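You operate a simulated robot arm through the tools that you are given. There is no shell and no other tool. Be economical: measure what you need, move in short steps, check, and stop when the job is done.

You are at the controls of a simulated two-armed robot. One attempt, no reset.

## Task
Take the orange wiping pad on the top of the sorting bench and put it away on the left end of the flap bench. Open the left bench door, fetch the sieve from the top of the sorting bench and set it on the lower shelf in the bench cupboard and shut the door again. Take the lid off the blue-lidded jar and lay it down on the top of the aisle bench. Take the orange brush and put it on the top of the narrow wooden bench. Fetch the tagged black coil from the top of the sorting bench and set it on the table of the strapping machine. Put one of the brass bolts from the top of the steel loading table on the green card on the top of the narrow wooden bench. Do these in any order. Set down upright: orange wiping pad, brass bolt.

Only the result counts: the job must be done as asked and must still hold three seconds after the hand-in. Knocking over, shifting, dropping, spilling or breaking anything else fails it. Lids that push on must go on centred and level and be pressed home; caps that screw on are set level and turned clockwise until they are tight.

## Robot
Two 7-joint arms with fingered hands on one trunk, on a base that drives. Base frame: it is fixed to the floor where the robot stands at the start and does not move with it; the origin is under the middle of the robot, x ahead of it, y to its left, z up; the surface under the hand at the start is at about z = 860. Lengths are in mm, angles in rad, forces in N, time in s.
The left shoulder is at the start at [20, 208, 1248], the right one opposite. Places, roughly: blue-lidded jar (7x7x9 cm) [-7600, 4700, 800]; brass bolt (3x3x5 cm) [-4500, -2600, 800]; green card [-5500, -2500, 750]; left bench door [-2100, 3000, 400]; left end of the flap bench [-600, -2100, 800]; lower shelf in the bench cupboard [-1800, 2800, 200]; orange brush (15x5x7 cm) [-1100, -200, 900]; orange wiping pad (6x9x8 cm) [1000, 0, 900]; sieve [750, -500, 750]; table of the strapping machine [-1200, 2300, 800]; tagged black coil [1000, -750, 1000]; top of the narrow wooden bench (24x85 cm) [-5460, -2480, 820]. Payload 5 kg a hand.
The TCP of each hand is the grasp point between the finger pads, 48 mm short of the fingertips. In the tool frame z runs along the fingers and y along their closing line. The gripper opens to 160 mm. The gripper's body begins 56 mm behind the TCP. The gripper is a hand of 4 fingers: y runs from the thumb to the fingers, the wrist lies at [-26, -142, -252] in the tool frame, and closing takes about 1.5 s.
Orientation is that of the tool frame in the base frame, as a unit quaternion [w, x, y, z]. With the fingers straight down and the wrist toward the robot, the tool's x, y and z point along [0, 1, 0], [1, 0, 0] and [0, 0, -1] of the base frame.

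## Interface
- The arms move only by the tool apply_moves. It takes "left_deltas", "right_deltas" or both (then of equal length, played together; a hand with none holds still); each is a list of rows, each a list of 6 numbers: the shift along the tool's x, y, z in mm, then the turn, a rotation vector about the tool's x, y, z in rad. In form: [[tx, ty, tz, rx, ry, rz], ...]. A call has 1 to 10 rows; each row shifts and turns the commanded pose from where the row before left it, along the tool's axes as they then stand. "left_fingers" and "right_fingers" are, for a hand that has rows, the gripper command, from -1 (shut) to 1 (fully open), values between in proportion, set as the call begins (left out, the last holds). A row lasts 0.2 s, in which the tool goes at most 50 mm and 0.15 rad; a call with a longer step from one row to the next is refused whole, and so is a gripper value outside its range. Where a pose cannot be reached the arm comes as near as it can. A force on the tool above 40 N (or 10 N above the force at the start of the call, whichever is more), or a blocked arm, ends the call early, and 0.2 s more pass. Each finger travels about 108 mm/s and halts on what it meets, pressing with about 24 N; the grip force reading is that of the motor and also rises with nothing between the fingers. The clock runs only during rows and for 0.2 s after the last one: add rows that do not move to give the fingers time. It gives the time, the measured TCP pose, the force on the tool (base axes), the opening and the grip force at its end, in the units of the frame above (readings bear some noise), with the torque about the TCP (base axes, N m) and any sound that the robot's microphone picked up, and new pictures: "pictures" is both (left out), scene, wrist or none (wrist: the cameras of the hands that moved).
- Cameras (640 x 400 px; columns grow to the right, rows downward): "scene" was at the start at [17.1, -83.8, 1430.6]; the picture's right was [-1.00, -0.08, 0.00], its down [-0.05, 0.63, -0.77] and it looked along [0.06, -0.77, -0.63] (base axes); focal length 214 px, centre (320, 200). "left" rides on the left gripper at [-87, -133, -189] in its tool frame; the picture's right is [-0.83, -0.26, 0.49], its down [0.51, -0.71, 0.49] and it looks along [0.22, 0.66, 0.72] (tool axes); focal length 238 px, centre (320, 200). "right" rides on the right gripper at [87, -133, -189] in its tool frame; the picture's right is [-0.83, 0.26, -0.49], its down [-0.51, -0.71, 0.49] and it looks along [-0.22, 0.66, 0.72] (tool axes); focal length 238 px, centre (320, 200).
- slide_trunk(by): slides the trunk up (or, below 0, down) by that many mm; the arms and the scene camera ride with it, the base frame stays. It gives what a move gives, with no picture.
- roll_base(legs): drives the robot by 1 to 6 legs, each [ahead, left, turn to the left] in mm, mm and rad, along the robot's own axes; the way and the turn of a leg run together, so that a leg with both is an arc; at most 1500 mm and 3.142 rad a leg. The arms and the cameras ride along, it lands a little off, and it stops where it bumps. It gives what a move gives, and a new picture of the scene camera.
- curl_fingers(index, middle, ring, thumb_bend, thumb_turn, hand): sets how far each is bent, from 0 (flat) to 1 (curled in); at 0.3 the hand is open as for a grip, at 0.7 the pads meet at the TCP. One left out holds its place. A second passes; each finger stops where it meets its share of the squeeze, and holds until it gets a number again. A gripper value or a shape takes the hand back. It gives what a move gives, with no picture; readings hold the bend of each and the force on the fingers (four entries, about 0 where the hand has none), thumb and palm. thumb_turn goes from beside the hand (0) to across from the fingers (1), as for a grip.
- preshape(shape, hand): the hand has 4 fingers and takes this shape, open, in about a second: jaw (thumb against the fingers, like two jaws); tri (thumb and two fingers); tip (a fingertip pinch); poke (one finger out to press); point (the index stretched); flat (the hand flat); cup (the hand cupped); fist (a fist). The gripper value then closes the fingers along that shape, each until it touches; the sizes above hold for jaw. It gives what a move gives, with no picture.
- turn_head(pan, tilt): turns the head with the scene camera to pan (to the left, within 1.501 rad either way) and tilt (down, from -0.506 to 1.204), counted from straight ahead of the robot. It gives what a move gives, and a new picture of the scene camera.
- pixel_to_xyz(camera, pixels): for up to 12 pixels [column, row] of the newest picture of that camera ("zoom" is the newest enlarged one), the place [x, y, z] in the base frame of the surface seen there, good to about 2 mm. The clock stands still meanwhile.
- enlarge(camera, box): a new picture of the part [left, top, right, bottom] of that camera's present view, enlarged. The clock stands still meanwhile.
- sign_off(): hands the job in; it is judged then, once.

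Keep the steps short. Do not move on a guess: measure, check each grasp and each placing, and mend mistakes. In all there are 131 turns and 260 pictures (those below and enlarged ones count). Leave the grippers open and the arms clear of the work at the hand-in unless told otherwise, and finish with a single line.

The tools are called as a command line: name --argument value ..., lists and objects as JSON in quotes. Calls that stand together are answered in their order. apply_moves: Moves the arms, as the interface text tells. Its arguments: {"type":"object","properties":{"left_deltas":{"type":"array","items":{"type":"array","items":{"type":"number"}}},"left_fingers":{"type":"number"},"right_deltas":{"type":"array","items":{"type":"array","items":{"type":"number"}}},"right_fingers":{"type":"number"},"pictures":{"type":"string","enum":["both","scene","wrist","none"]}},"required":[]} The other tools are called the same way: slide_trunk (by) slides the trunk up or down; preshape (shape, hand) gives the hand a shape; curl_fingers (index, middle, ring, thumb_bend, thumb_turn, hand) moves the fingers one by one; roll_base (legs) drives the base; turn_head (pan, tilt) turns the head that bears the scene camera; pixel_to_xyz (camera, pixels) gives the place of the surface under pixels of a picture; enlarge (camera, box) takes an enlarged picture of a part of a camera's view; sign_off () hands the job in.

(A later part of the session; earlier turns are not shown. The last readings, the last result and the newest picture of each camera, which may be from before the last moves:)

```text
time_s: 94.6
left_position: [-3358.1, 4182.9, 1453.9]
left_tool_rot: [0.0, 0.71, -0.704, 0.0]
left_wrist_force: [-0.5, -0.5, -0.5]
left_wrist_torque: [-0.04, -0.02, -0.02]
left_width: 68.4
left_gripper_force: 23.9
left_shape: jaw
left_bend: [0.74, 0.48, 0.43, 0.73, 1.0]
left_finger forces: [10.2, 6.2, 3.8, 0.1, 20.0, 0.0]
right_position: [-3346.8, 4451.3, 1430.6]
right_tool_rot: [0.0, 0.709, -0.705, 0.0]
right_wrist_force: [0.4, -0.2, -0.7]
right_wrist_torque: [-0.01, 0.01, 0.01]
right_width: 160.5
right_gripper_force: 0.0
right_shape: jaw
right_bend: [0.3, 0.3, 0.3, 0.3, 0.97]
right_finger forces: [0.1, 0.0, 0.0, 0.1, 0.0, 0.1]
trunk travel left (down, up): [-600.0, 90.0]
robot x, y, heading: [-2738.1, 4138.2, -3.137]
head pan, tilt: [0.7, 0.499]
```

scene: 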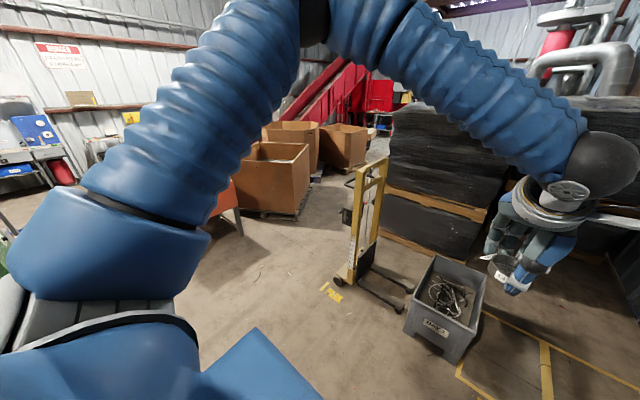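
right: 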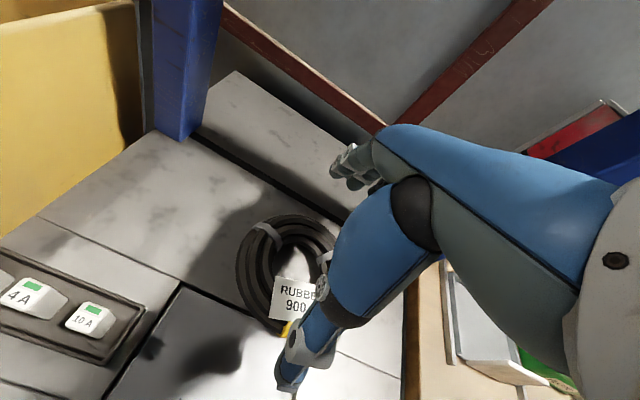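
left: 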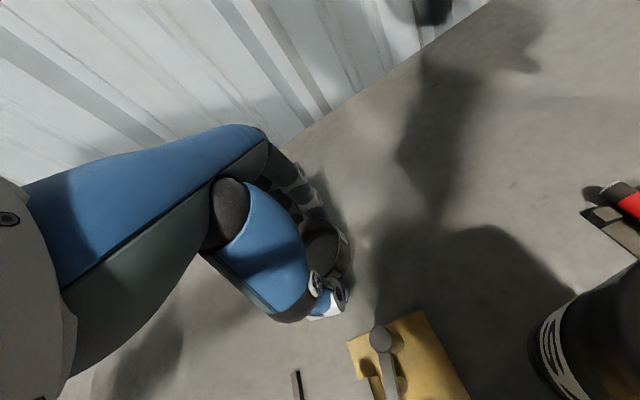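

The cupboard bench stands to my left along the partition. Before turning I check the yellow pallet jack's distance and the bench's outline.

pixel_to_xyz --camera "scene" --pixels '[[375, 165], [380, 230], [330, 280], [405, 310], [250, 215]]'

turn_head --pan 1.5 --tilt 0.6

pixel_to_xyz --camera "scene" --pixels '[[210, 220], [225, 200], [250, 165], [150, 120], [250, 185], [100, 240], [25, 280], [390, 190], [350, 170]]'

```text
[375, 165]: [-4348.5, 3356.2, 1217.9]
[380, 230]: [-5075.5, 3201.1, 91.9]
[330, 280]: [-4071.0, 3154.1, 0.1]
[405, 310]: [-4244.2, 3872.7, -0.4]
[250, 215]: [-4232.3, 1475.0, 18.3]
```

```text
time_s: 95.7
left_position: [-3359.2, 4183.8, 1453.3]
left_tool_rot: [0.0, 0.71, -0.704, 0.0]
left_wrist_force: [-0.1, -0.5, -0.7]
left_wrist_torque: [-0.01, -0.01, 0.0]
left_width: 68.0
left_gripper_force: 24.1
left_shape: jaw
left_bend: [0.74, 0.48, 0.43, 0.73, 1.0]
left_finger forces: [10.1, 6.4, 3.9, 0.0, 20.0, 0.0]
right_position: [-3347.7, 4450.8, 1430.4]
right_tool_rot: [0.0, 0.709, -0.705, -0.001]
right_wrist_force: [0.4, 0.7, -0.7]
right_wrist_torque: [-0.01, 0.04, -0.02]
right_width: 160.0
right_gripper_force: 0.0
right_shape: jaw
right_bend: [0.3, 0.3, 0.3, 0.3, 0.97]
right_finger forces: [0.0, 0.1, 0.0, 0.1, 0.0, 0.0]
trunk travel left (down, up): [-600.0, 90.0]
robot x, y, heading: [-2739.0, 4134.3, -3.137]
head pan, tilt: [1.499, 0.6]
```

scene: 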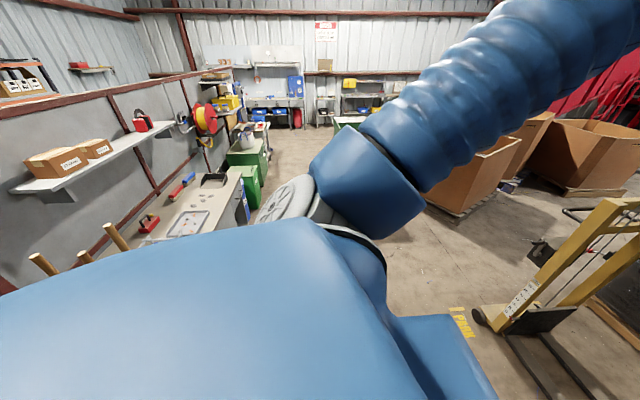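

```text
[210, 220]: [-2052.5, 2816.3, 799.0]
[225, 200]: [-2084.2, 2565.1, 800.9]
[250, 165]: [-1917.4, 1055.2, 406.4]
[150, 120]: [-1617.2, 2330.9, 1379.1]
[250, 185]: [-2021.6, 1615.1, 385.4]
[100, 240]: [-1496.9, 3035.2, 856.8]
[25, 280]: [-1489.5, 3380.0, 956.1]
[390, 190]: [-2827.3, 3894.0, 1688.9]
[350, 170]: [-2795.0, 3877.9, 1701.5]
```

The jack is far enough away. I turn left to face +x and strafe to y≈2950, backing a little, to see the cupboard doors.

roll_base --legs '[[-150, 0, 0], [0, 0, 3.137], [0, -1150, 0]]'

turn_head --pan 0 --tilt 0.8

```text
time_s: 109.9
left_position: [-1988.0, 2927.0, 1453.6]
left_tool_rot: [0.0, 0.713, 0.701, 0.001]
left_wrist_force: [-0.1, -0.5, -1.0]
left_wrist_torque: [-0.02, 0.0, -0.01]
left_width: 67.4
left_gripper_force: 24.4
left_shape: jaw
left_bend: [0.74, 0.48, 0.43, 0.73, 1.0]
left_finger forces: [10.2, 5.9, 3.9, 0.0, 19.1, 0.0]
right_position: [-2004.1, 2658.6, 1431.2]
right_tool_rot: [0.0, 0.713, 0.702, 0.0]
right_wrist_force: [-0.7, -0.2, -0.9]
right_wrist_torque: [0.01, -0.01, -0.02]
right_width: 160.0
right_gripper_force: 0.1
right_shape: jaw
right_bend: [0.3, 0.3, 0.3, 0.3, 0.97]
right_finger forces: [0.0, 0.1, 0.0, 0.0, 0.0, 0.1]
trunk travel left (down, up): [-600.0, 90.0]
robot x, y, heading: [-2603.6, 2985.1, -0.018]
head pan, tilt: [1.499, 0.6]
```

scene: 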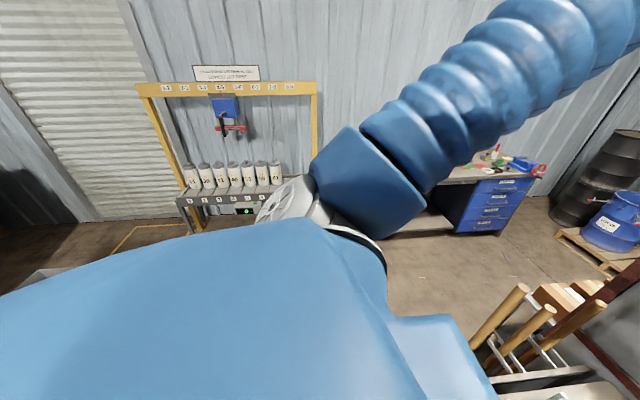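

```text
time_s: 111.5
left_position: [-1986.1, 2926.4, 1455.2]
left_tool_rot: [-0.001, 0.712, 0.702, 0.0]
left_wrist_force: [-0.1, -0.2, -0.2]
left_wrist_torque: [0.0, -0.01, 0.01]
left_width: 67.5
left_gripper_force: 23.6
left_shape: jaw
left_bend: [0.74, 0.48, 0.43, 0.73, 1.0]
left_finger forces: [10.2, 5.9, 3.9, 0.0, 19.1, 0.1]
right_position: [-2004.8, 2657.8, 1431.1]
right_tool_rot: [-0.001, 0.713, 0.701, 0.0]
right_wrist_force: [-0.5, -0.1, -0.4]
right_wrist_torque: [0.0, 0.01, 0.02]
right_width: 160.0
right_gripper_force: 0.1
right_shape: jaw
right_bend: [0.3, 0.3, 0.3, 0.3, 0.97]
right_finger forces: [0.0, 0.0, 0.0, 0.1, 0.0, 0.0]
trunk travel left (down, up): [-600.0, 90.0]
robot x, y, heading: [-2604.4, 2988.2, -0.014]
head pan, tilt: [0.0, 0.799]
```

scene: 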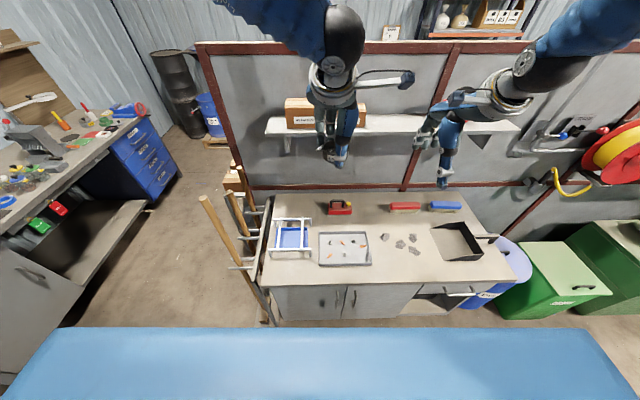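

I see the double-door cupboard at the left of the bench with handles at (340,300) and (352,300). I'm too near; I back up 380 mm and lower the trunk to see the doors.

roll_base --legs '[[-380, 0, 0.014]]'

slide_trunk --by -400

turn_head --pan 0 --tilt 0.8

enlarge --camera "scene" --box '[220, 200, 460, 350]'

```text
time_s: 113.9
left_position: [-2361.9, 2936.5, 1454.1]
left_tool_rot: [-0.001, 0.708, 0.706, -0.001]
left_wrist_force: [0.3, -0.1, -1.8]
left_wrist_torque: [0.0, 0.03, 0.0]
left_width: 67.2
left_gripper_force: 23.7
left_shape: jaw
left_bend: [0.74, 0.48, 0.43, 0.73, 1.0]
left_finger forces: [10.3, 5.8, 4.0, 0.1, 19.2, 0.0]
right_position: [-2374.3, 2669.6, 1429.3]
right_tool_rot: [-0.001, 0.709, 0.705, -0.001]
right_wrist_force: [1.1, 0.3, -0.4]
right_wrist_torque: [0.02, 0.02, 0.0]
right_width: 160.1
right_gripper_force: 0.0
right_shape: jaw
right_bend: [0.3, 0.3, 0.3, 0.3, 0.97]
right_finger forces: [0.1, 0.0, 0.1, 0.0, 0.0, 0.0]
trunk travel left (down, up): [-600.0, 90.0]
robot x, y, heading: [-2978.6, 2992.6, -0.002]
head pan, tilt: [0.0, 0.799]
```

scene: 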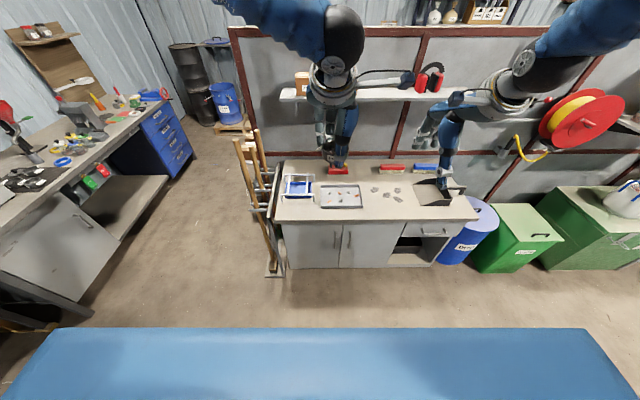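

```text
time_s: 117.7
left_position: [-2362.6, 2937.7, 1053.1]
left_tool_rot: [0.0, 0.709, 0.706, 0.0]
left_wrist_force: [0.4, 0.5, 0.1]
left_wrist_torque: [-0.02, -0.01, -0.01]
left_width: 67.6
left_gripper_force: 24.5
left_shape: jaw
left_bend: [0.74, 0.48, 0.43, 0.73, 1.0]
left_finger forces: [10.3, 5.9, 4.1, 0.1, 19.1, 0.0]
right_position: [-2375.5, 2667.9, 1030.5]
right_tool_rot: [0.0, 0.709, 0.705, 0.0]
right_wrist_force: [-0.6, -0.3, 0.2]
right_wrist_torque: [-0.01, 0.0, 0.0]
right_width: 160.4
right_gripper_force: 0.1
right_shape: jaw
right_bend: [0.3, 0.3, 0.3, 0.3, 0.97]
right_finger forces: [0.1, 0.0, 0.0, 0.0, 0.0, 0.0]
trunk travel left (down, up): [-200.0, 490.0]
robot x, y, heading: [-2981.2, 2992.4, -0.006]
head pan, tilt: [0.0, 0.799]
```

```text
time_s: 118.3
left_position: [-2362.2, 2937.3, 1053.5]
left_tool_rot: [0.0, 0.709, 0.706, 0.0]
left_wrist_force: [-0.3, -0.7, 0.0]
left_wrist_torque: [-0.01, 0.0, -0.01]
left_width: 67.4
left_gripper_force: 24.2
left_shape: jaw
left_bend: [0.74, 0.48, 0.43, 0.73, 1.0]
left_finger forces: [10.4, 6.0, 4.0, 0.1, 19.2, 0.0]
right_position: [-2375.9, 2668.6, 1031.3]
right_tool_rot: [0.001, 0.709, 0.705, 0.0]
right_wrist_force: [0.3, 0.0, 1.1]
right_wrist_torque: [0.02, 0.02, 0.01]
right_width: 160.1
right_gripper_force: 0.0
right_shape: jaw
right_bend: [0.3, 0.3, 0.3, 0.3, 0.97]
right_finger forces: [0.0, 0.0, 0.0, 0.0, 0.0, 0.1]
trunk travel left (down, up): [-200.0, 490.0]
robot x, y, heading: [-2980.2, 2987.7, -0.005]
head pan, tilt: [0.0, 0.799]
```

scene: 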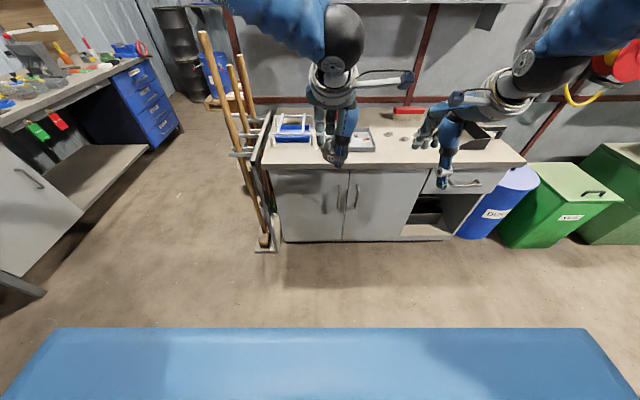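

```text
2.67 times, centred on (340, 275) of scene
```

zoom: 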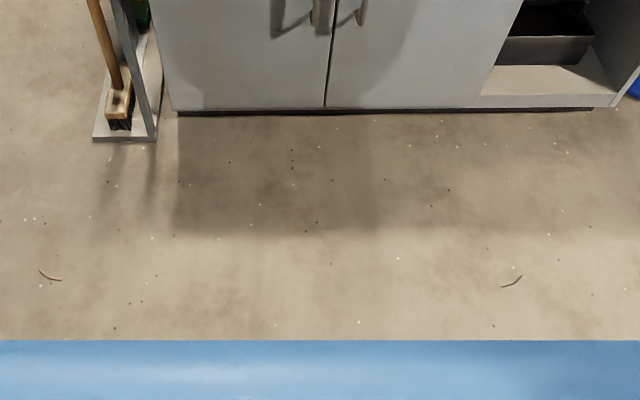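

The doors face me; the left door's handle is at about (340,200). I zoom there and measure.

enlarge --camera "scene" --box '[260, 150, 420, 250]'

pixel_to_xyz --camera "scene" --pixels '[[345, 215], [275, 200], [283, 240], [343, 238], [403, 235], [418, 180], [272, 165], [345, 165], [265, 245], [310, 200]]'

```text
4.00 times, centred on (340, 200) of scene
```

zoom: 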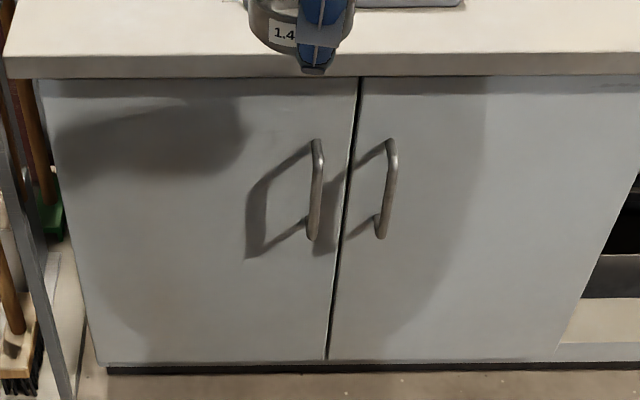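

```text
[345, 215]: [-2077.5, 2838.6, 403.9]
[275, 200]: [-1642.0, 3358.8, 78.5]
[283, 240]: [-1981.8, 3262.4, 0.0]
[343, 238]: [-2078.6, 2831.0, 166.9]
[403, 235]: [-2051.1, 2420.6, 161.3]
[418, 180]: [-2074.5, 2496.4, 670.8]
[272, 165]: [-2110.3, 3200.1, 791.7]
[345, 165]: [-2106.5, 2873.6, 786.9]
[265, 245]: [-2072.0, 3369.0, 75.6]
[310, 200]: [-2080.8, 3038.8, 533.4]
```

pixel_to_xyz --camera "zoom" --pixels '[[317, 145], [317, 190], [311, 235], [391, 145], [383, 232], [42, 90], [105, 355], [359, 85], [327, 355], [305, 225], [312, 145], [310, 190]]'

```text
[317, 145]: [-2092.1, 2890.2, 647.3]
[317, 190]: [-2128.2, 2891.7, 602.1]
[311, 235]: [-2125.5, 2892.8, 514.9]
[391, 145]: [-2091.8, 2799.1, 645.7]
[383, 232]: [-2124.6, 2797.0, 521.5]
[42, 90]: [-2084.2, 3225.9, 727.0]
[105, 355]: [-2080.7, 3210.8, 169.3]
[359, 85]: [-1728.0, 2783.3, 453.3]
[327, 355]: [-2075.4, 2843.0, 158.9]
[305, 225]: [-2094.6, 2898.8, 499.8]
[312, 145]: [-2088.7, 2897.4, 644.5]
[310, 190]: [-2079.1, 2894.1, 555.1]
```

The left door's handle is a vertical bar at x≈-2130, y≈2891, z 515–640; the hinge is at y≈3230 and the door face at x≈-2078. I turn the right hand so its fingers point forward with a horizontal closing line.

apply_moves --right_deltas '[[0, 45, 0, 0, 0, 0], [0, 45, 0, 0, 0, 0], [0, 0, 0, -0.0863, -0.0863, -0.0863], [0, 0, 0, -0.0863, -0.0863, -0.0863], [0, 0, 0, -0.0863, -0.0863, -0.0863], [0, 0, 0, -0.0863, -0.0863, -0.0863], [0, 0, 0, -0.0863, -0.0863, -0.0863], [0, 0, 0, -0.0863, -0.0863, -0.0863], [0, 0, 0, -0.0863, -0.0863, -0.0863]]' --pictures "none"

apply_moves --right_deltas '[[0, 0, 0, -0.0863, -0.0863, -0.0863], [0, 0, 0, -0.0863, -0.0863, -0.0863], [0, 0, 0, -0.0863, -0.0863, -0.0863], [0, 0, 0, -0.0863, -0.0863, -0.0863], [0, 0, 0, -0.0863, -0.0863, -0.0863], [0, 0, 0, -0.0863, -0.0863, -0.0863], [0, 0, 0, -0.0863, -0.0863, -0.0863], [0, 0, 0, 0, 0, 0]]' --pictures "both"

slide_trunk --by -200

```text
time_s: 120.3
left_position: [-2362.2, 2936.3, 1054.2]
left_tool_rot: [-0.001, 0.708, 0.706, -0.001]
left_wrist_force: [0.0, -0.5, -1.1]
left_wrist_torque: [0.0, 0.03, 0.0]
left_width: 67.8
left_gripper_force: 23.9
left_shape: jaw
left_bend: [0.74, 0.48, 0.43, 0.73, 1.0]
left_finger forces: [10.3, 5.9, 3.9, 0.0, 19.3, 0.0]
right_position: [-2285.9, 2668.5, 1029.8]
right_tool_rot: [0.409, 0.41, 0.815, 0.0]
right_wrist_force: [0.2, 0.3, 0.3]
right_wrist_torque: [0.03, 0.0, -0.01]
right_width: 159.8
right_gripper_force: 0.0
right_shape: jaw
right_bend: [0.3, 0.3, 0.3, 0.3, 0.97]
right_finger forces: [0.0, 0.1, 0.0, 0.1, 0.0, 0.1]
trunk travel left (down, up): [-200.0, 490.0]
robot x, y, heading: [-2984.1, 2991.6, -0.005]
head pan, tilt: [0.0, 0.799]
```

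```text
time_s: 122.1
left_position: [-2363.0, 2937.3, 1054.5]
left_tool_rot: [0.0, 0.708, 0.706, 0.0]
left_wrist_force: [-0.7, 0.4, -1.6]
left_wrist_torque: [-0.02, -0.06, 0.0]
left_width: 67.3
left_gripper_force: 23.8
left_shape: jaw
left_bend: [0.74, 0.48, 0.43, 0.73, 1.0]
left_finger forces: [10.3, 5.9, 4.2, 0.0, 19.2, 0.0]
right_position: [-2286.3, 2668.0, 1031.3]
right_tool_rot: [0.706, 0.002, 0.708, -0.002]
right_wrist_force: [-0.3, 0.1, 0.1]
right_wrist_torque: [0.03, 0.02, 0.0]
right_width: 159.8
right_gripper_force: 0.0
right_shape: jaw
right_bend: [0.3, 0.3, 0.3, 0.3, 0.97]
right_finger forces: [0.0, 0.1, 0.0, 0.1, 0.0, 0.1]
trunk travel left (down, up): [-200.0, 490.0]
robot x, y, heading: [-2981.0, 2992.5, -0.003]
head pan, tilt: [0.0, 0.799]
```

scene: 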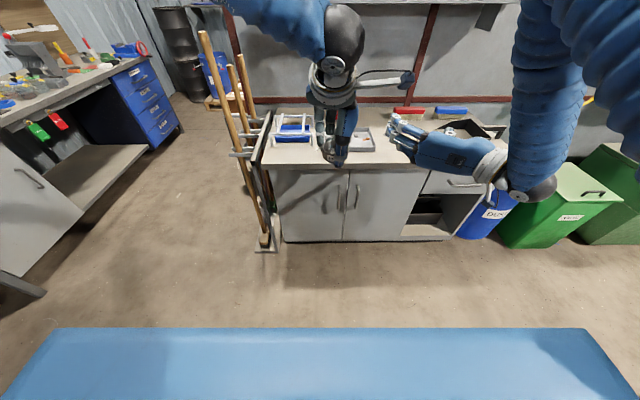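
right: 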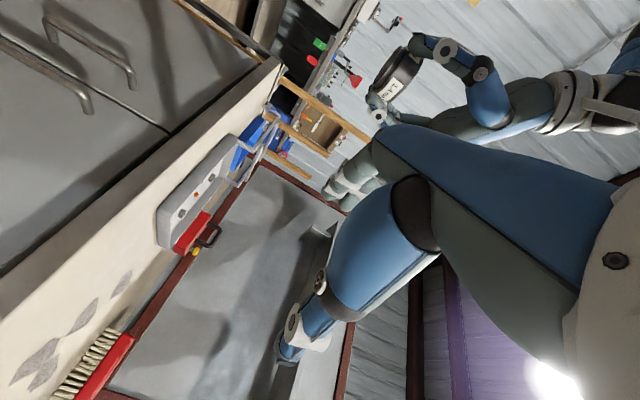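

```text
time_s: 124.3
left_position: [-2362.4, 2938.0, 854.7]
left_tool_rot: [0.0, 0.708, 0.706, 0.0]
left_wrist_force: [0.6, 1.0, -1.1]
left_wrist_torque: [-0.01, -0.01, -0.03]
left_width: 67.5
left_gripper_force: 23.5
left_shape: jaw
left_bend: [0.74, 0.48, 0.43, 0.73, 1.0]
left_finger forces: [10.3, 5.9, 4.1, 0.0, 19.1, 0.1]
right_position: [-2286.2, 2667.7, 830.4]
right_tool_rot: [0.707, 0.003, 0.708, -0.002]
right_wrist_force: [-1.5, 0.8, 0.3]
right_wrist_torque: [0.01, -0.01, -0.01]
right_width: 160.2
right_gripper_force: 0.2
right_shape: jaw
right_bend: [0.3, 0.3, 0.3, 0.3, 0.97]
right_finger forces: [0.0, 0.0, 0.0, 0.0, 0.0, 0.0]
trunk travel left (down, up): [0.0, 690.0]
robot x, y, heading: [-2980.0, 2988.1, -0.011]
head pan, tilt: [0.0, 0.799]
```

The right hand now points forward. I lower it and bring it in front of the handle, half closed to about 70 mm so it clears the other handle.

apply_moves --right_deltas '[[42, 0, 0, 0, 0, 0], [42, 0, 0, 0, 0, 0], [42, 0, 0, 0, 0, 0], [42, 0, 0, 0, 0, 0], [42, 0, 0, 0, 0, 0], [42, 44, 0, 0, 0, 0], [0, 45, 0, 0, 0, 0], [0, 45, 0, 0, 0, 0], [0, 45, 0, 0, 0, 0], [0, 44, 0, 0, 0, 0]]' --right_fingers -0.1 --pictures "both"

enlarge --camera "scene" --box '[260, 130, 420, 230]'

```text
refused: row 6 steps farther than a row can; nothing moved
```

```text
4.00 times, centred on (340, 180) of scene
```

zoom: 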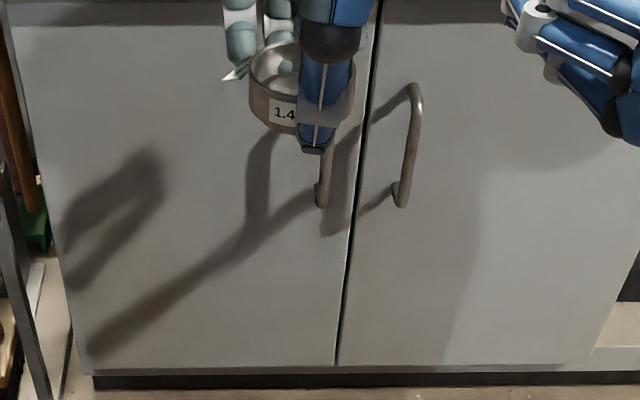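

One row was too long, so nothing moved. I split it, and move the left hand (with the sieve) up and to the left out of the view.

apply_moves --right_deltas '[[42, 0, 0, 0, 0, 0], [42, 0, 0, 0, 0, 0], [42, 0, 0, 0, 0, 0], [42, 0, 0, 0, 0, 0], [42, 0, 0, 0, 0, 0], [42, 20, 0, 0, 0, 0], [0, 48, 0, 0, 0, 0], [0, 49, 0, 0, 0, 0], [0, 49, 0, 0, 0, 0], [0, 49, 0, 0, 0, 0]]' --left_deltas '[[0, 0, -45, 0, 0, 0], [0, 0, -45, 0, 0, 0], [0, 0, -45, 0, 0, 0], [0, 0, -45, 0, 0, 0], [30, -30, 0, 0, 0, 0], [40, -20, 0, 0, 0, 0], [40, 0, 0, 0, 0, 0], [40, 0, 0, 0, 0, 0], [0, 0, 0, 0, 0, 0], [0, 0, 0, 0, 0, 0]]' --right_fingers -0.1 --pictures "both"

enlarge --camera "scene" --box '[260, 130, 420, 230]'

```text
time_s: 126.5
left_position: [-2409.2, 3090.6, 1034.1]
left_tool_rot: [-0.001, 0.708, 0.706, 0.0]
left_wrist_force: [-0.1, 1.0, -0.3]
left_wrist_torque: [-0.06, -0.03, 0.02]
left_width: 67.2
left_gripper_force: 23.4
left_shape: jaw
left_bend: [0.74, 0.48, 0.43, 0.73, 1.0]
left_finger forces: [10.3, 5.9, 4.2, 0.0, 19.3, 0.0]
right_position: [-2285.2, 2887.0, 577.9]
right_tool_rot: [0.706, 0.003, 0.708, -0.002]
right_wrist_force: [0.9, -0.8, 0.7]
right_wrist_torque: [0.0, -0.03, 0.07]
right_width: 72.1
right_gripper_force: 0.1
right_shape: jaw
right_bend: [0.74, 0.47, 0.44, 0.71, 1.0]
right_finger forces: [0.0, 0.0, 0.0, 0.0, 0.0, 0.0]
trunk travel left (down, up): [0.0, 690.0]
robot x, y, heading: [-2979.8, 2990.4, -0.005]
head pan, tilt: [0.0, 0.799]
```

scene: 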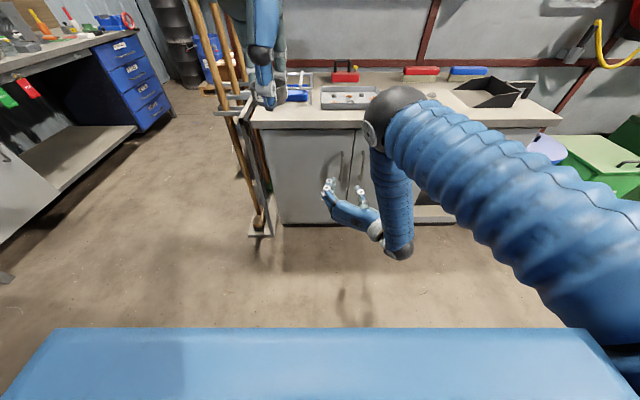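
right: 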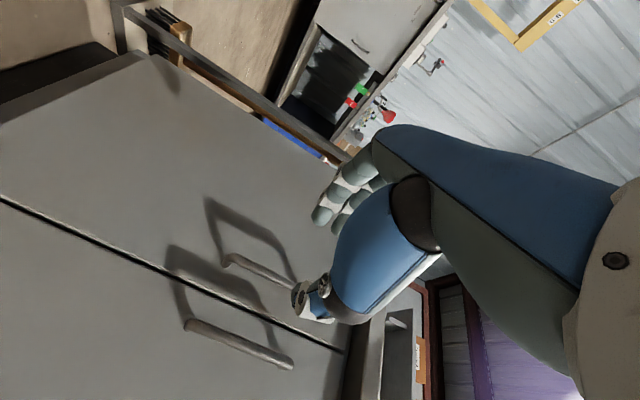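
left: 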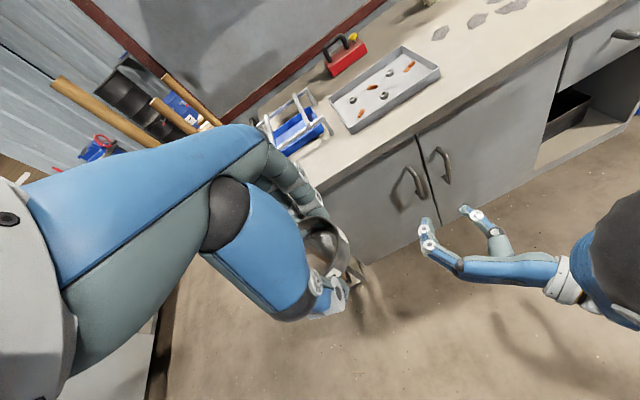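

```text
4.00 times, centred on (340, 180) of scene
```

zoom: 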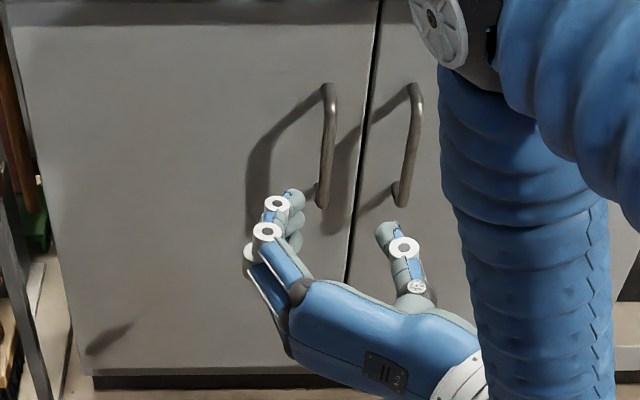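

Fingers and thumb straddle the left handle. I move forward 140 mm to x≈-2145.

apply_moves --right_deltas '[[0, 2, 40, 0, 0, 0], [0, 2, 40, 0, 0, 0], [0, 0, 30, 0, 0, 0], [0, 0, 20, 0, 0, 0], [0, 0, 10, 0, 0, 0], [0, 0, 0, 0, 0, 0]]' --pictures "wrist"

enlarge --camera "scene" --box '[260, 130, 420, 230]'

```text
time_s: 127.9
left_position: [-2408.6, 3087.6, 1033.1]
left_tool_rot: [0.0, 0.709, 0.706, 0.0]
left_wrist_force: [-0.6, 0.0, -1.3]
left_wrist_torque: [0.0, 0.02, 0.01]
left_width: 67.2
left_gripper_force: 23.7
left_shape: jaw
left_bend: [0.74, 0.48, 0.43, 0.73, 1.0]
left_finger forces: [10.4, 6.0, 4.1, 0.0, 19.3, 0.0]
right_position: [-2145.1, 2888.5, 577.1]
right_tool_rot: [0.706, 0.003, 0.708, -0.002]
right_wrist_force: [-0.8, -0.1, -0.4]
right_wrist_torque: [-0.02, -0.01, 0.02]
right_width: 72.0
right_gripper_force: 0.0
right_shape: jaw
right_bend: [0.74, 0.47, 0.44, 0.71, 1.0]
right_finger forces: [0.0, 0.0, 0.0, 0.0, 0.1, 0.0]
trunk travel left (down, up): [0.0, 690.0]
robot x, y, heading: [-2984.6, 2990.4, -0.004]
head pan, tilt: [0.0, 0.799]
```

right: 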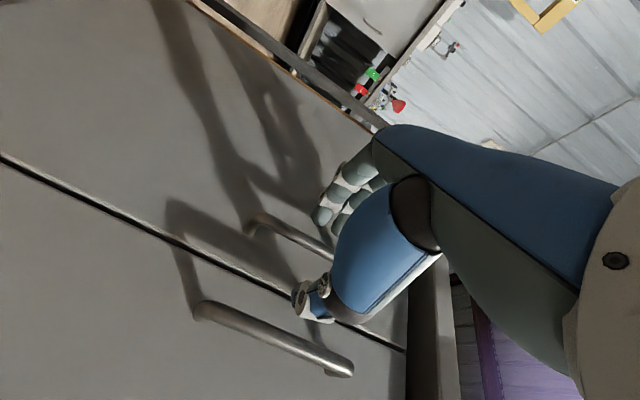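

```text
4.00 times, centred on (340, 180) of scene
```

zoom: 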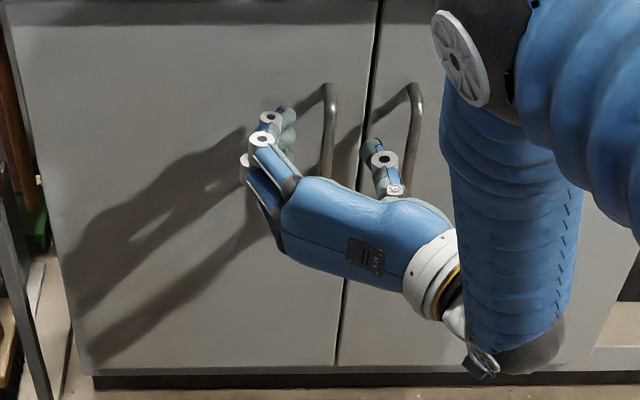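

The bar is between the fingers and the thumb. I close the hand on it.

apply_moves --right_deltas '[[0, 0, 0, 0, 0, 0], [0, 0, 0, 0, 0, 0], [0, 0, 0, 0, 0, 0], [0, 0, 0, 0, 0, 0], [0, 0, 0, 0, 0, 0]]' --right_fingers -1 --pictures "wrist"

```text
time_s: 129.1
left_position: [-2409.0, 3088.7, 1034.3]
left_tool_rot: [0.0, 0.708, 0.706, 0.0]
left_wrist_force: [0.3, -0.2, -0.9]
left_wrist_torque: [-0.02, 0.03, 0.0]
left_width: 67.1
left_gripper_force: 23.7
left_shape: jaw
left_bend: [0.74, 0.48, 0.43, 0.73, 1.0]
left_finger forces: [10.4, 6.1, 4.2, 0.1, 19.4, 0.0]
right_position: [-2145.6, 2887.4, 577.5]
right_tool_rot: [0.706, 0.003, 0.708, -0.001]
right_wrist_force: [0.9, 0.1, 0.4]
right_wrist_torque: [-0.13, -0.05, 0.03]
right_width: 7.2
right_gripper_force: 24.3
right_shape: jaw
right_bend: [0.71, 0.67, 0.66, 0.72, 1.0]
right_finger forces: [10.2, 4.8, 2.6, 0.0, 18.8, 0.1]
trunk travel left (down, up): [0.0, 690.0]
robot x, y, heading: [-2980.8, 2992.6, -0.004]
head pan, tilt: [0.0, 0.799]
```

right: 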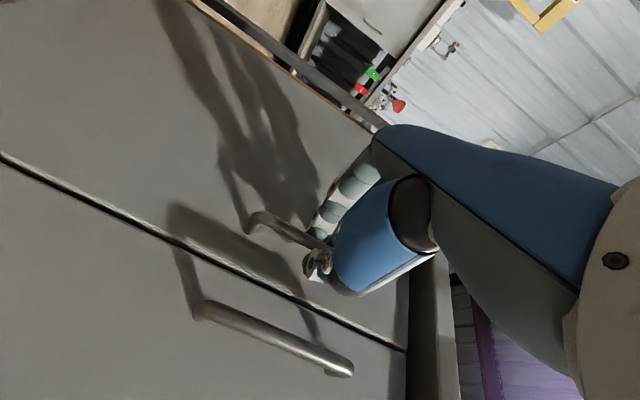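

The bar is held. I pull along the door's arc (hinge at y≈3230), turning the hand with it – first two small steps.

apply_moves --right_deltas '[[0, 4, -17, 0.05, 0, 0], [0, 4, -17, 0.05, 0, 0], [0, 4, -17, 0.05, 0, 0]]' --pictures "scene"

```text
time_s: 129.9
left_position: [-2410.8, 3088.2, 1035.3]
left_tool_rot: [0.001, 0.708, 0.706, -0.001]
left_wrist_force: [-0.3, 0.1, -0.3]
left_wrist_torque: [-0.02, -0.02, -0.01]
left_width: 67.3
left_gripper_force: 24.2
left_shape: jaw
left_bend: [0.74, 0.48, 0.43, 0.73, 1.0]
left_finger forces: [10.4, 5.9, 4.2, 0.1, 19.2, 0.1]
right_position: [-2195.9, 2902.3, 578.2]
right_tool_rot: [0.704, 0.057, 0.706, -0.055]
right_wrist_force: [-1.4, -4.0, 0.7]
right_wrist_torque: [-0.1, -0.09, -0.1]
right_width: 7.0
right_gripper_force: 24.4
right_shape: jaw
right_bend: [0.71, 0.71, 0.66, 0.72, 1.0]
right_finger forces: [9.9, 4.5, 2.3, 0.1, 20.8, 0.1]
trunk travel left (down, up): [0.0, 690.0]
robot x, y, heading: [-2983.5, 2993.4, -0.003]
head pan, tilt: [0.0, 0.799]
```

scene: 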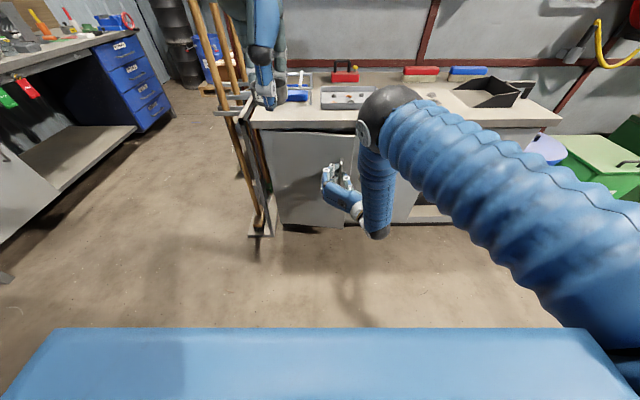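

The door follows with little force. I keep pulling.

apply_moves --right_deltas '[[0, 6.5, -27, 0.08, 0, 0], [0, 6.5, -27, 0.08, 0, 0], [0, 6.5, -27, 0.08, 0, 0], [0, 6.5, -27, 0.08, 0, 0], [0, 6.5, -27, 0.08, 0, 0], [0, 6.5, -27, 0.08, 0, 0], [0, 6.5, -27, 0.08, 0, 0], [0, 6.5, -27, 0.08, 0, 0]]' --pictures "scene"

```text
time_s: 131.7
left_position: [-2407.9, 3090.0, 1034.6]
left_tool_rot: [0.0, 0.709, 0.705, 0.0]
left_wrist_force: [0.3, 0.8, -0.4]
left_wrist_torque: [-0.05, -0.04, -0.03]
left_width: 67.1
left_gripper_force: 23.8
left_shape: jaw
left_bend: [0.74, 0.48, 0.43, 0.73, 1.0]
left_finger forces: [10.4, 6.0, 4.2, 0.0, 19.3, 0.0]
right_position: [-2366.6, 3037.5, 579.9]
right_tool_rot: [0.65, 0.275, 0.653, -0.275]
right_wrist_force: [-10.4, -10.1, -12.6]
right_wrist_torque: [0.19, 0.35, -0.46]
right_width: 7.4
right_gripper_force: 23.6
right_shape: jaw
right_bend: [0.71, 0.71, 0.68, 0.72, 1.0]
right_finger forces: [7.9, 2.8, 2.0, 0.0, 22.4, 0.0]
trunk travel left (down, up): [0.0, 690.0]
robot x, y, heading: [-2984.4, 2993.2, -0.005]
head pan, tilt: [0.0, 0.799]
```

scene: 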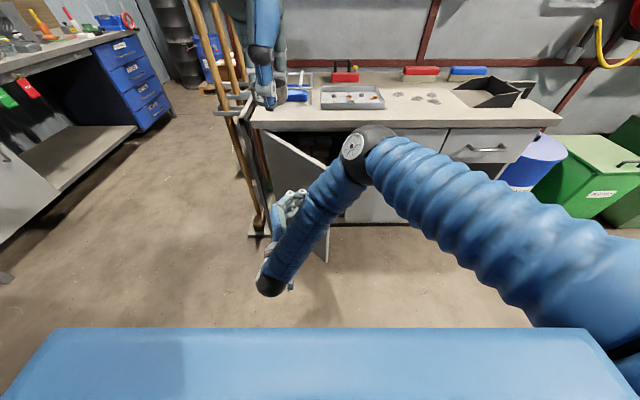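

The door is open about 45°. I measure my own front edge, then let go of the handle and draw the hand off it.

pixel_to_xyz --camera "scene" --pixels '[[320, 335], [320, 390], [150, 335], [323, 258], [262, 135], [290, 165]]'

apply_moves --right_deltas '[[0, 0, 0, 0, 0, 0], [0, 0, 0, 0, 0, 0], [0, 0, 0, 0, 0, 0], [0, 0, -30, 0, 0, 0], [0, 0, -40, 0, 0, 0], [0, 0, -30, 0, 0, 0], [0, 0, 0, 0, 0, 0]]' --right_fingers 0.1 --pictures "both"

```text
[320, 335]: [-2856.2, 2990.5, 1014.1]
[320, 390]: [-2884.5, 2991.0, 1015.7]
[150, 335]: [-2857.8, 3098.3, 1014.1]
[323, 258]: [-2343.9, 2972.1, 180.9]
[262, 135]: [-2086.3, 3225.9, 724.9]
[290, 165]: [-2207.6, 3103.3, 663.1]
```

```text
time_s: 133.3
left_position: [-2408.6, 3088.1, 1035.1]
left_tool_rot: [0.0, 0.708, 0.706, 0.001]
left_wrist_force: [-0.3, 0.3, -1.1]
left_wrist_torque: [0.0, -0.03, 0.0]
left_width: 67.3
left_gripper_force: 23.6
left_shape: jaw
left_bend: [0.74, 0.48, 0.43, 0.73, 1.0]
left_finger forces: [10.3, 6.0, 4.3, 0.0, 19.4, 0.0]
right_position: [-2405.8, 3112.3, 572.3]
right_tool_rot: [0.65, 0.273, 0.654, -0.274]
right_wrist_force: [-0.1, 0.0, -0.3]
right_wrist_torque: [0.02, 0.03, -0.01]
right_width: 87.6
right_gripper_force: 0.0
right_shape: jaw
right_bend: [0.74, 0.43, 0.4, 0.67, 1.0]
right_finger forces: [0.0, 0.0, 0.1, 0.0, 0.0, 0.0]
right hand out of reach, approached as far as the arm can: row 5, 6
trunk travel left (down, up): [0.0, 690.0]
robot x, y, heading: [-2979.3, 2990.5, -0.007]
head pan, tilt: [0.0, 0.799]
```

scene: 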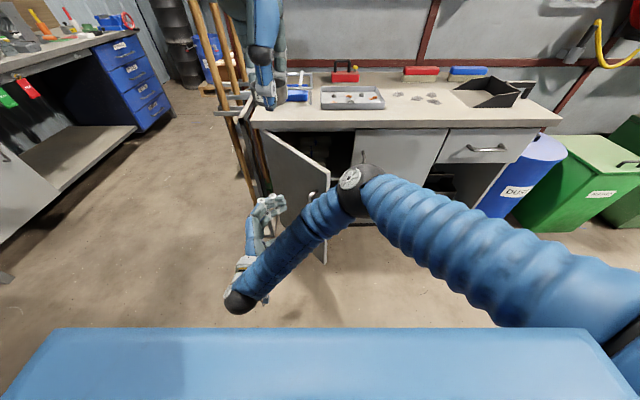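
right: 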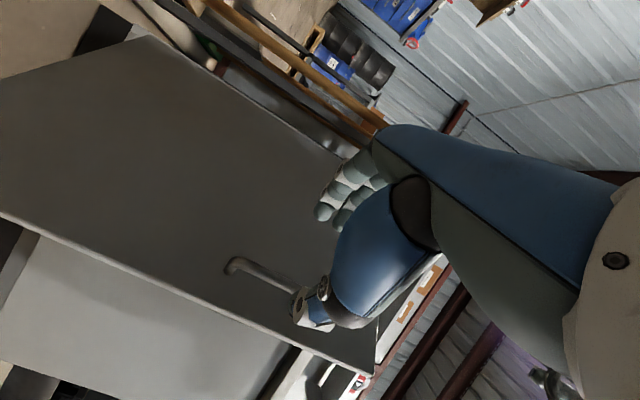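

The hand is off the bar. I back the base 220 mm, straighten the hand to point forward, then strafe right to come to the inner side of the door.

roll_base --legs '[[-220, 0, 0]]'

apply_moves --right_deltas '[[0, 0, 0, -0.14, 0, 0], [0, 0, 0, -0.14, 0, 0], [0, 0, 0, -0.14, 0, 0], [0, 0, 0, -0.14, 0, 0], [0, 0, 0, -0.13, 0, 0], [0, 0, 0, -0.1, 0, 0], [0, -40, 0, 0, 0, 0], [0, -45, 0, 0, 0, 0], [0, -45, 0, 0, 0, 0], [0, -45, 0, 0, 0, 0]]' --right_fingers -1 --pictures "none"

roll_base --legs '[[0, -180, 0]]'

```text
time_s: 134.9
left_position: [-2626.9, 3088.9, 1035.3]
left_tool_rot: [0.0, 0.709, 0.705, 0.0]
left_wrist_force: [-0.7, -0.4, -0.6]
left_wrist_torque: [0.03, -0.07, -0.01]
left_width: 67.0
left_gripper_force: 24.2
left_shape: jaw
left_bend: [0.74, 0.48, 0.43, 0.73, 1.0]
left_finger forces: [10.4, 5.9, 4.2, 0.1, 19.3, 0.0]
right_position: [-2622.0, 3112.6, 573.3]
right_tool_rot: [0.65, 0.274, 0.653, -0.274]
right_wrist_force: [-0.5, 0.6, 0.0]
right_wrist_torque: [0.02, 0.0, 0.0]
right_width: 87.6
right_gripper_force: 0.0
right_shape: jaw
right_bend: [0.74, 0.43, 0.4, 0.67, 1.0]
right_finger forces: [0.0, 0.0, 0.0, 0.0, 0.0, 0.1]
trunk travel left (down, up): [0.0, 690.0]
robot x, y, heading: [-3199.5, 2990.7, -0.01]
head pan, tilt: [0.0, 0.799]
```

scene: 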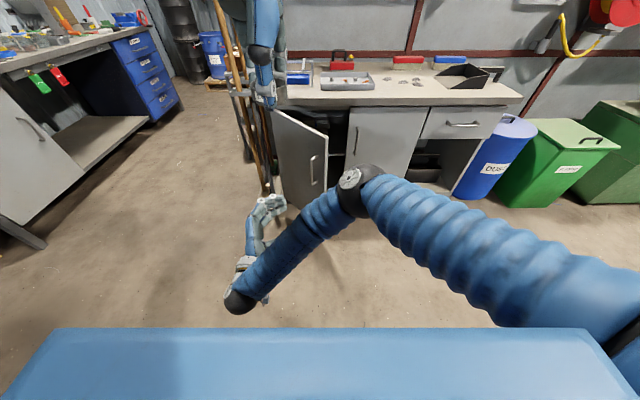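

```text
time_s: 137.1
left_position: [-2626.9, 3089.2, 1034.1]
left_tool_rot: [0.0, 0.709, 0.705, 0.0]
left_wrist_force: [0.9, 0.6, -1.2]
left_wrist_torque: [0.02, 0.02, 0.02]
left_width: 67.4
left_gripper_force: 23.7
left_shape: jaw
left_bend: [0.74, 0.48, 0.43, 0.73, 1.0]
left_finger forces: [10.5, 6.0, 4.3, 0.0, 19.2, 0.0]
right_position: [-2624.4, 2936.8, 572.9]
right_tool_rot: [0.705, 0.004, 0.709, -0.001]
right_wrist_force: [-0.3, 0.4, -0.2]
right_wrist_torque: [-0.01, -0.02, 0.01]
right_width: 0.1
right_gripper_force: 23.4
right_shape: jaw
right_bend: [0.7, 0.7, 0.7, 0.61, 1.0]
right_finger forces: [0.0, 0.0, 0.0, 0.1, 0.1, 0.0]
trunk travel left (down, up): [0.0, 690.0]
robot x, y, heading: [-3198.5, 2990.0, -0.003]
head pan, tilt: [0.0, 0.799]
```

```text
time_s: 138.7
left_position: [-2627.0, 2904.6, 1034.4]
left_tool_rot: [0.0, 0.71, 0.704, 0.001]
left_wrist_force: [-0.4, -1.2, -1.2]
left_wrist_torque: [0.09, -0.01, 0.03]
left_width: 67.1
left_gripper_force: 24.2
left_shape: jaw
left_bend: [0.74, 0.48, 0.43, 0.73, 1.0]
left_finger forces: [10.4, 6.0, 4.3, 0.0, 19.3, 0.0]
right_position: [-2625.2, 2753.2, 573.2]
right_tool_rot: [0.705, 0.004, 0.709, -0.003]
right_wrist_force: [0.3, -0.5, 0.2]
right_wrist_torque: [0.01, 0.03, 0.06]
right_width: 0.0
right_gripper_force: 24.3
right_shape: jaw
right_bend: [0.7, 0.7, 0.7, 0.61, 1.0]
right_finger forces: [0.1, 0.0, 0.0, 0.0, 0.0, 0.1]
trunk travel left (down, up): [0.0, 690.0]
robot x, y, heading: [-3200.5, 2813.7, -0.009]
head pan, tilt: [0.0, 0.799]
```

scene: 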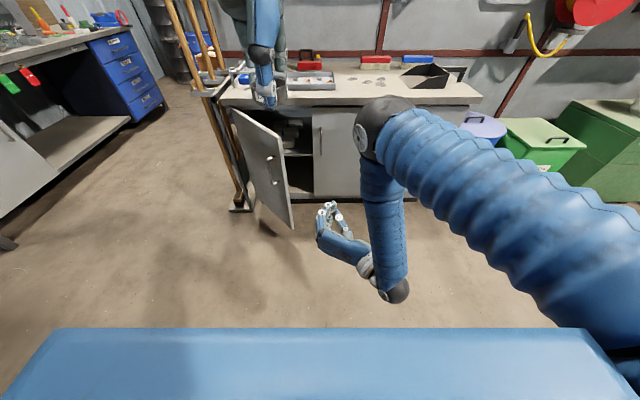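

The door stands at 45°, its edge at about [-2350,2965]. I drive forward again, put the closed hand inside the door, and look into the cupboard.

roll_base --legs '[[210, 0, 0.006]]'

apply_moves --right_deltas '[[0, 0, 45, 0, 0, 0], [0, 0, 45, 0, 0, 0], [0, 20, 40, 0, 0, 0], [0, 40, 0, 0, 0, 0], [0, 40, 0, 0, 0, 0], [0, 40, 0, 0, 0, 0], [0, 40, 0, 0, 0, 0]]' --pictures "both"

```text
time_s: 140.3
left_position: [-2417.1, 2909.1, 1033.0]
left_tool_rot: [-0.001, 0.708, 0.706, -0.001]
left_wrist_force: [0.5, 0.1, -0.9]
left_wrist_torque: [-0.02, 0.07, -0.05]
left_width: 67.1
left_gripper_force: 24.6
left_shape: jaw
left_bend: [0.74, 0.48, 0.43, 0.73, 1.0]
left_finger forces: [10.3, 6.1, 4.3, 0.1, 19.2, 0.1]
right_position: [-2415.6, 2754.8, 572.2]
right_tool_rot: [0.705, 0.001, 0.71, 0.0]
right_wrist_force: [-0.2, 0.6, -0.9]
right_wrist_torque: [0.02, -0.04, -0.02]
right_width: 0.0
right_gripper_force: 24.1
right_shape: jaw
right_bend: [0.7, 0.7, 0.7, 0.61, 1.0]
right_finger forces: [0.1, 0.0, 0.1, 0.0, 0.0, 0.0]
trunk travel left (down, up): [0.0, 690.0]
robot x, y, heading: [-2988.9, 2808.1, -0.006]
head pan, tilt: [0.0, 0.799]
```

scene: 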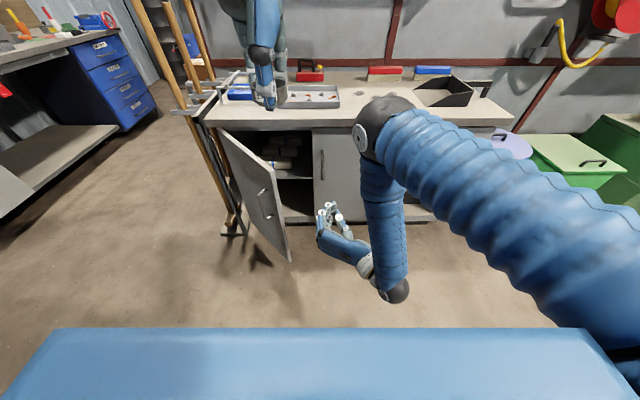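

```text
time_s: 141.9
left_position: [-2418.0, 2905.9, 1034.2]
left_tool_rot: [0.0, 0.708, 0.707, 0.0]
left_wrist_force: [0.6, 1.1, -1.4]
left_wrist_torque: [-0.01, 0.04, 0.01]
left_width: 67.2
left_gripper_force: 23.5
left_shape: jaw
left_bend: [0.74, 0.48, 0.43, 0.73, 1.0]
left_finger forces: [10.4, 5.9, 4.4, 0.0, 19.3, 0.0]
right_position: [-2284.3, 2935.2, 572.8]
right_tool_rot: [0.706, 0.002, 0.709, -0.001]
right_wrist_force: [0.6, -0.9, -0.4]
right_wrist_torque: [-0.02, 0.03, 0.02]
right_width: 0.0
right_gripper_force: 23.2
right_shape: jaw
right_bend: [0.7, 0.7, 0.7, 0.61, 1.0]
right_finger forces: [0.0, 0.0, 0.0, 0.0, 0.1, 0.0]
trunk travel left (down, up): [0.0, 690.0]
robot x, y, heading: [-2991.7, 2810.7, -0.006]
head pan, tilt: [0.0, 0.799]
```

scene: 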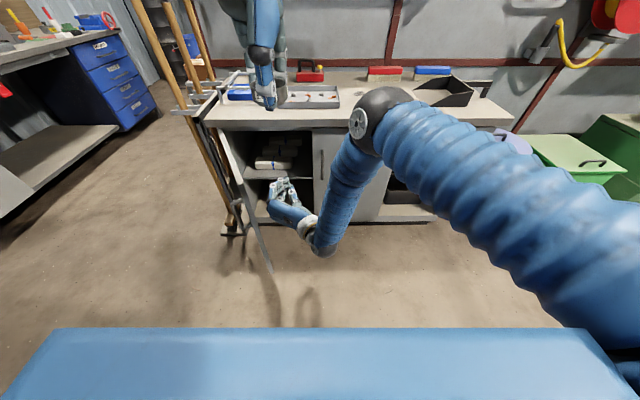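
right: 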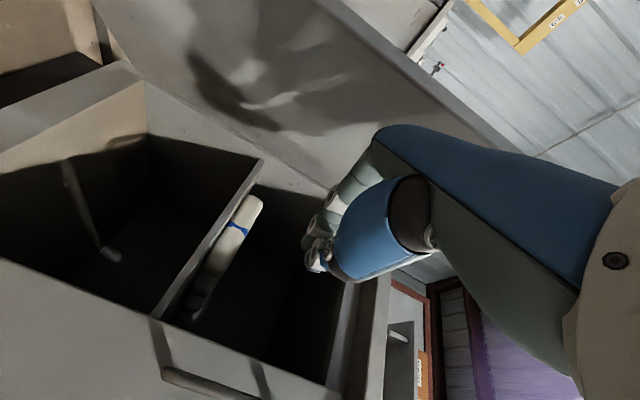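

The hand has pushed the door further. I measure the door edge and the interior.

pixel_to_xyz --camera "scene" --pixels '[[270, 268], [262, 250], [230, 150], [285, 172], [265, 195], [300, 175], [250, 178], [245, 215], [308, 130]]'

pixel_to_xyz --camera "right" --pixels '[[210, 250], [100, 160], [80, 230], [140, 180], [175, 310], [260, 165], [120, 90], [30, 220], [300, 280], [230, 230]]'

enlarge --camera "scene" --box '[200, 120, 360, 220]'

```text
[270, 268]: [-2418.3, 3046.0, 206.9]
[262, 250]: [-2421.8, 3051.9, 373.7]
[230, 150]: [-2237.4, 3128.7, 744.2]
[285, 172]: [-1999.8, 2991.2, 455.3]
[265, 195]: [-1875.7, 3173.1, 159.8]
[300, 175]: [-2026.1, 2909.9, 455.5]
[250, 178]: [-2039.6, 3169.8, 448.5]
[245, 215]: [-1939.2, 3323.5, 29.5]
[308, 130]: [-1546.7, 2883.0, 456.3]
```

```text
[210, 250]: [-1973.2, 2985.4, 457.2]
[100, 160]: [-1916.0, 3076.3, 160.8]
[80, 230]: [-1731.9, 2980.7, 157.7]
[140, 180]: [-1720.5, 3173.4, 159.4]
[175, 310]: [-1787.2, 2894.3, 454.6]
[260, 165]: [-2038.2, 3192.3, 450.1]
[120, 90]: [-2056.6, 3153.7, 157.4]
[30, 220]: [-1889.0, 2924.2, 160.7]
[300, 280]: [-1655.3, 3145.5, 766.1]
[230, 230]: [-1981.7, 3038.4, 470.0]
```

```text
4.00 times, centred on (280, 170) of scene
```

zoom: 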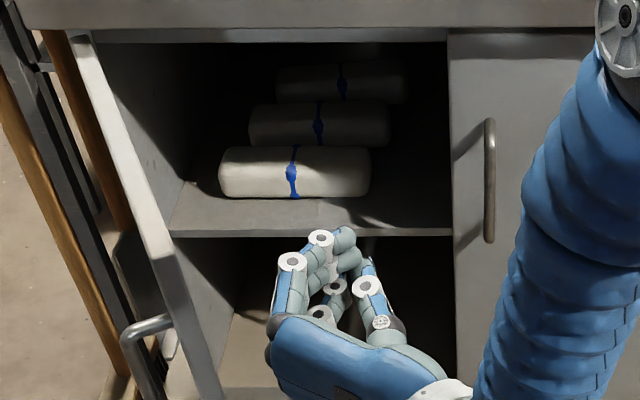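

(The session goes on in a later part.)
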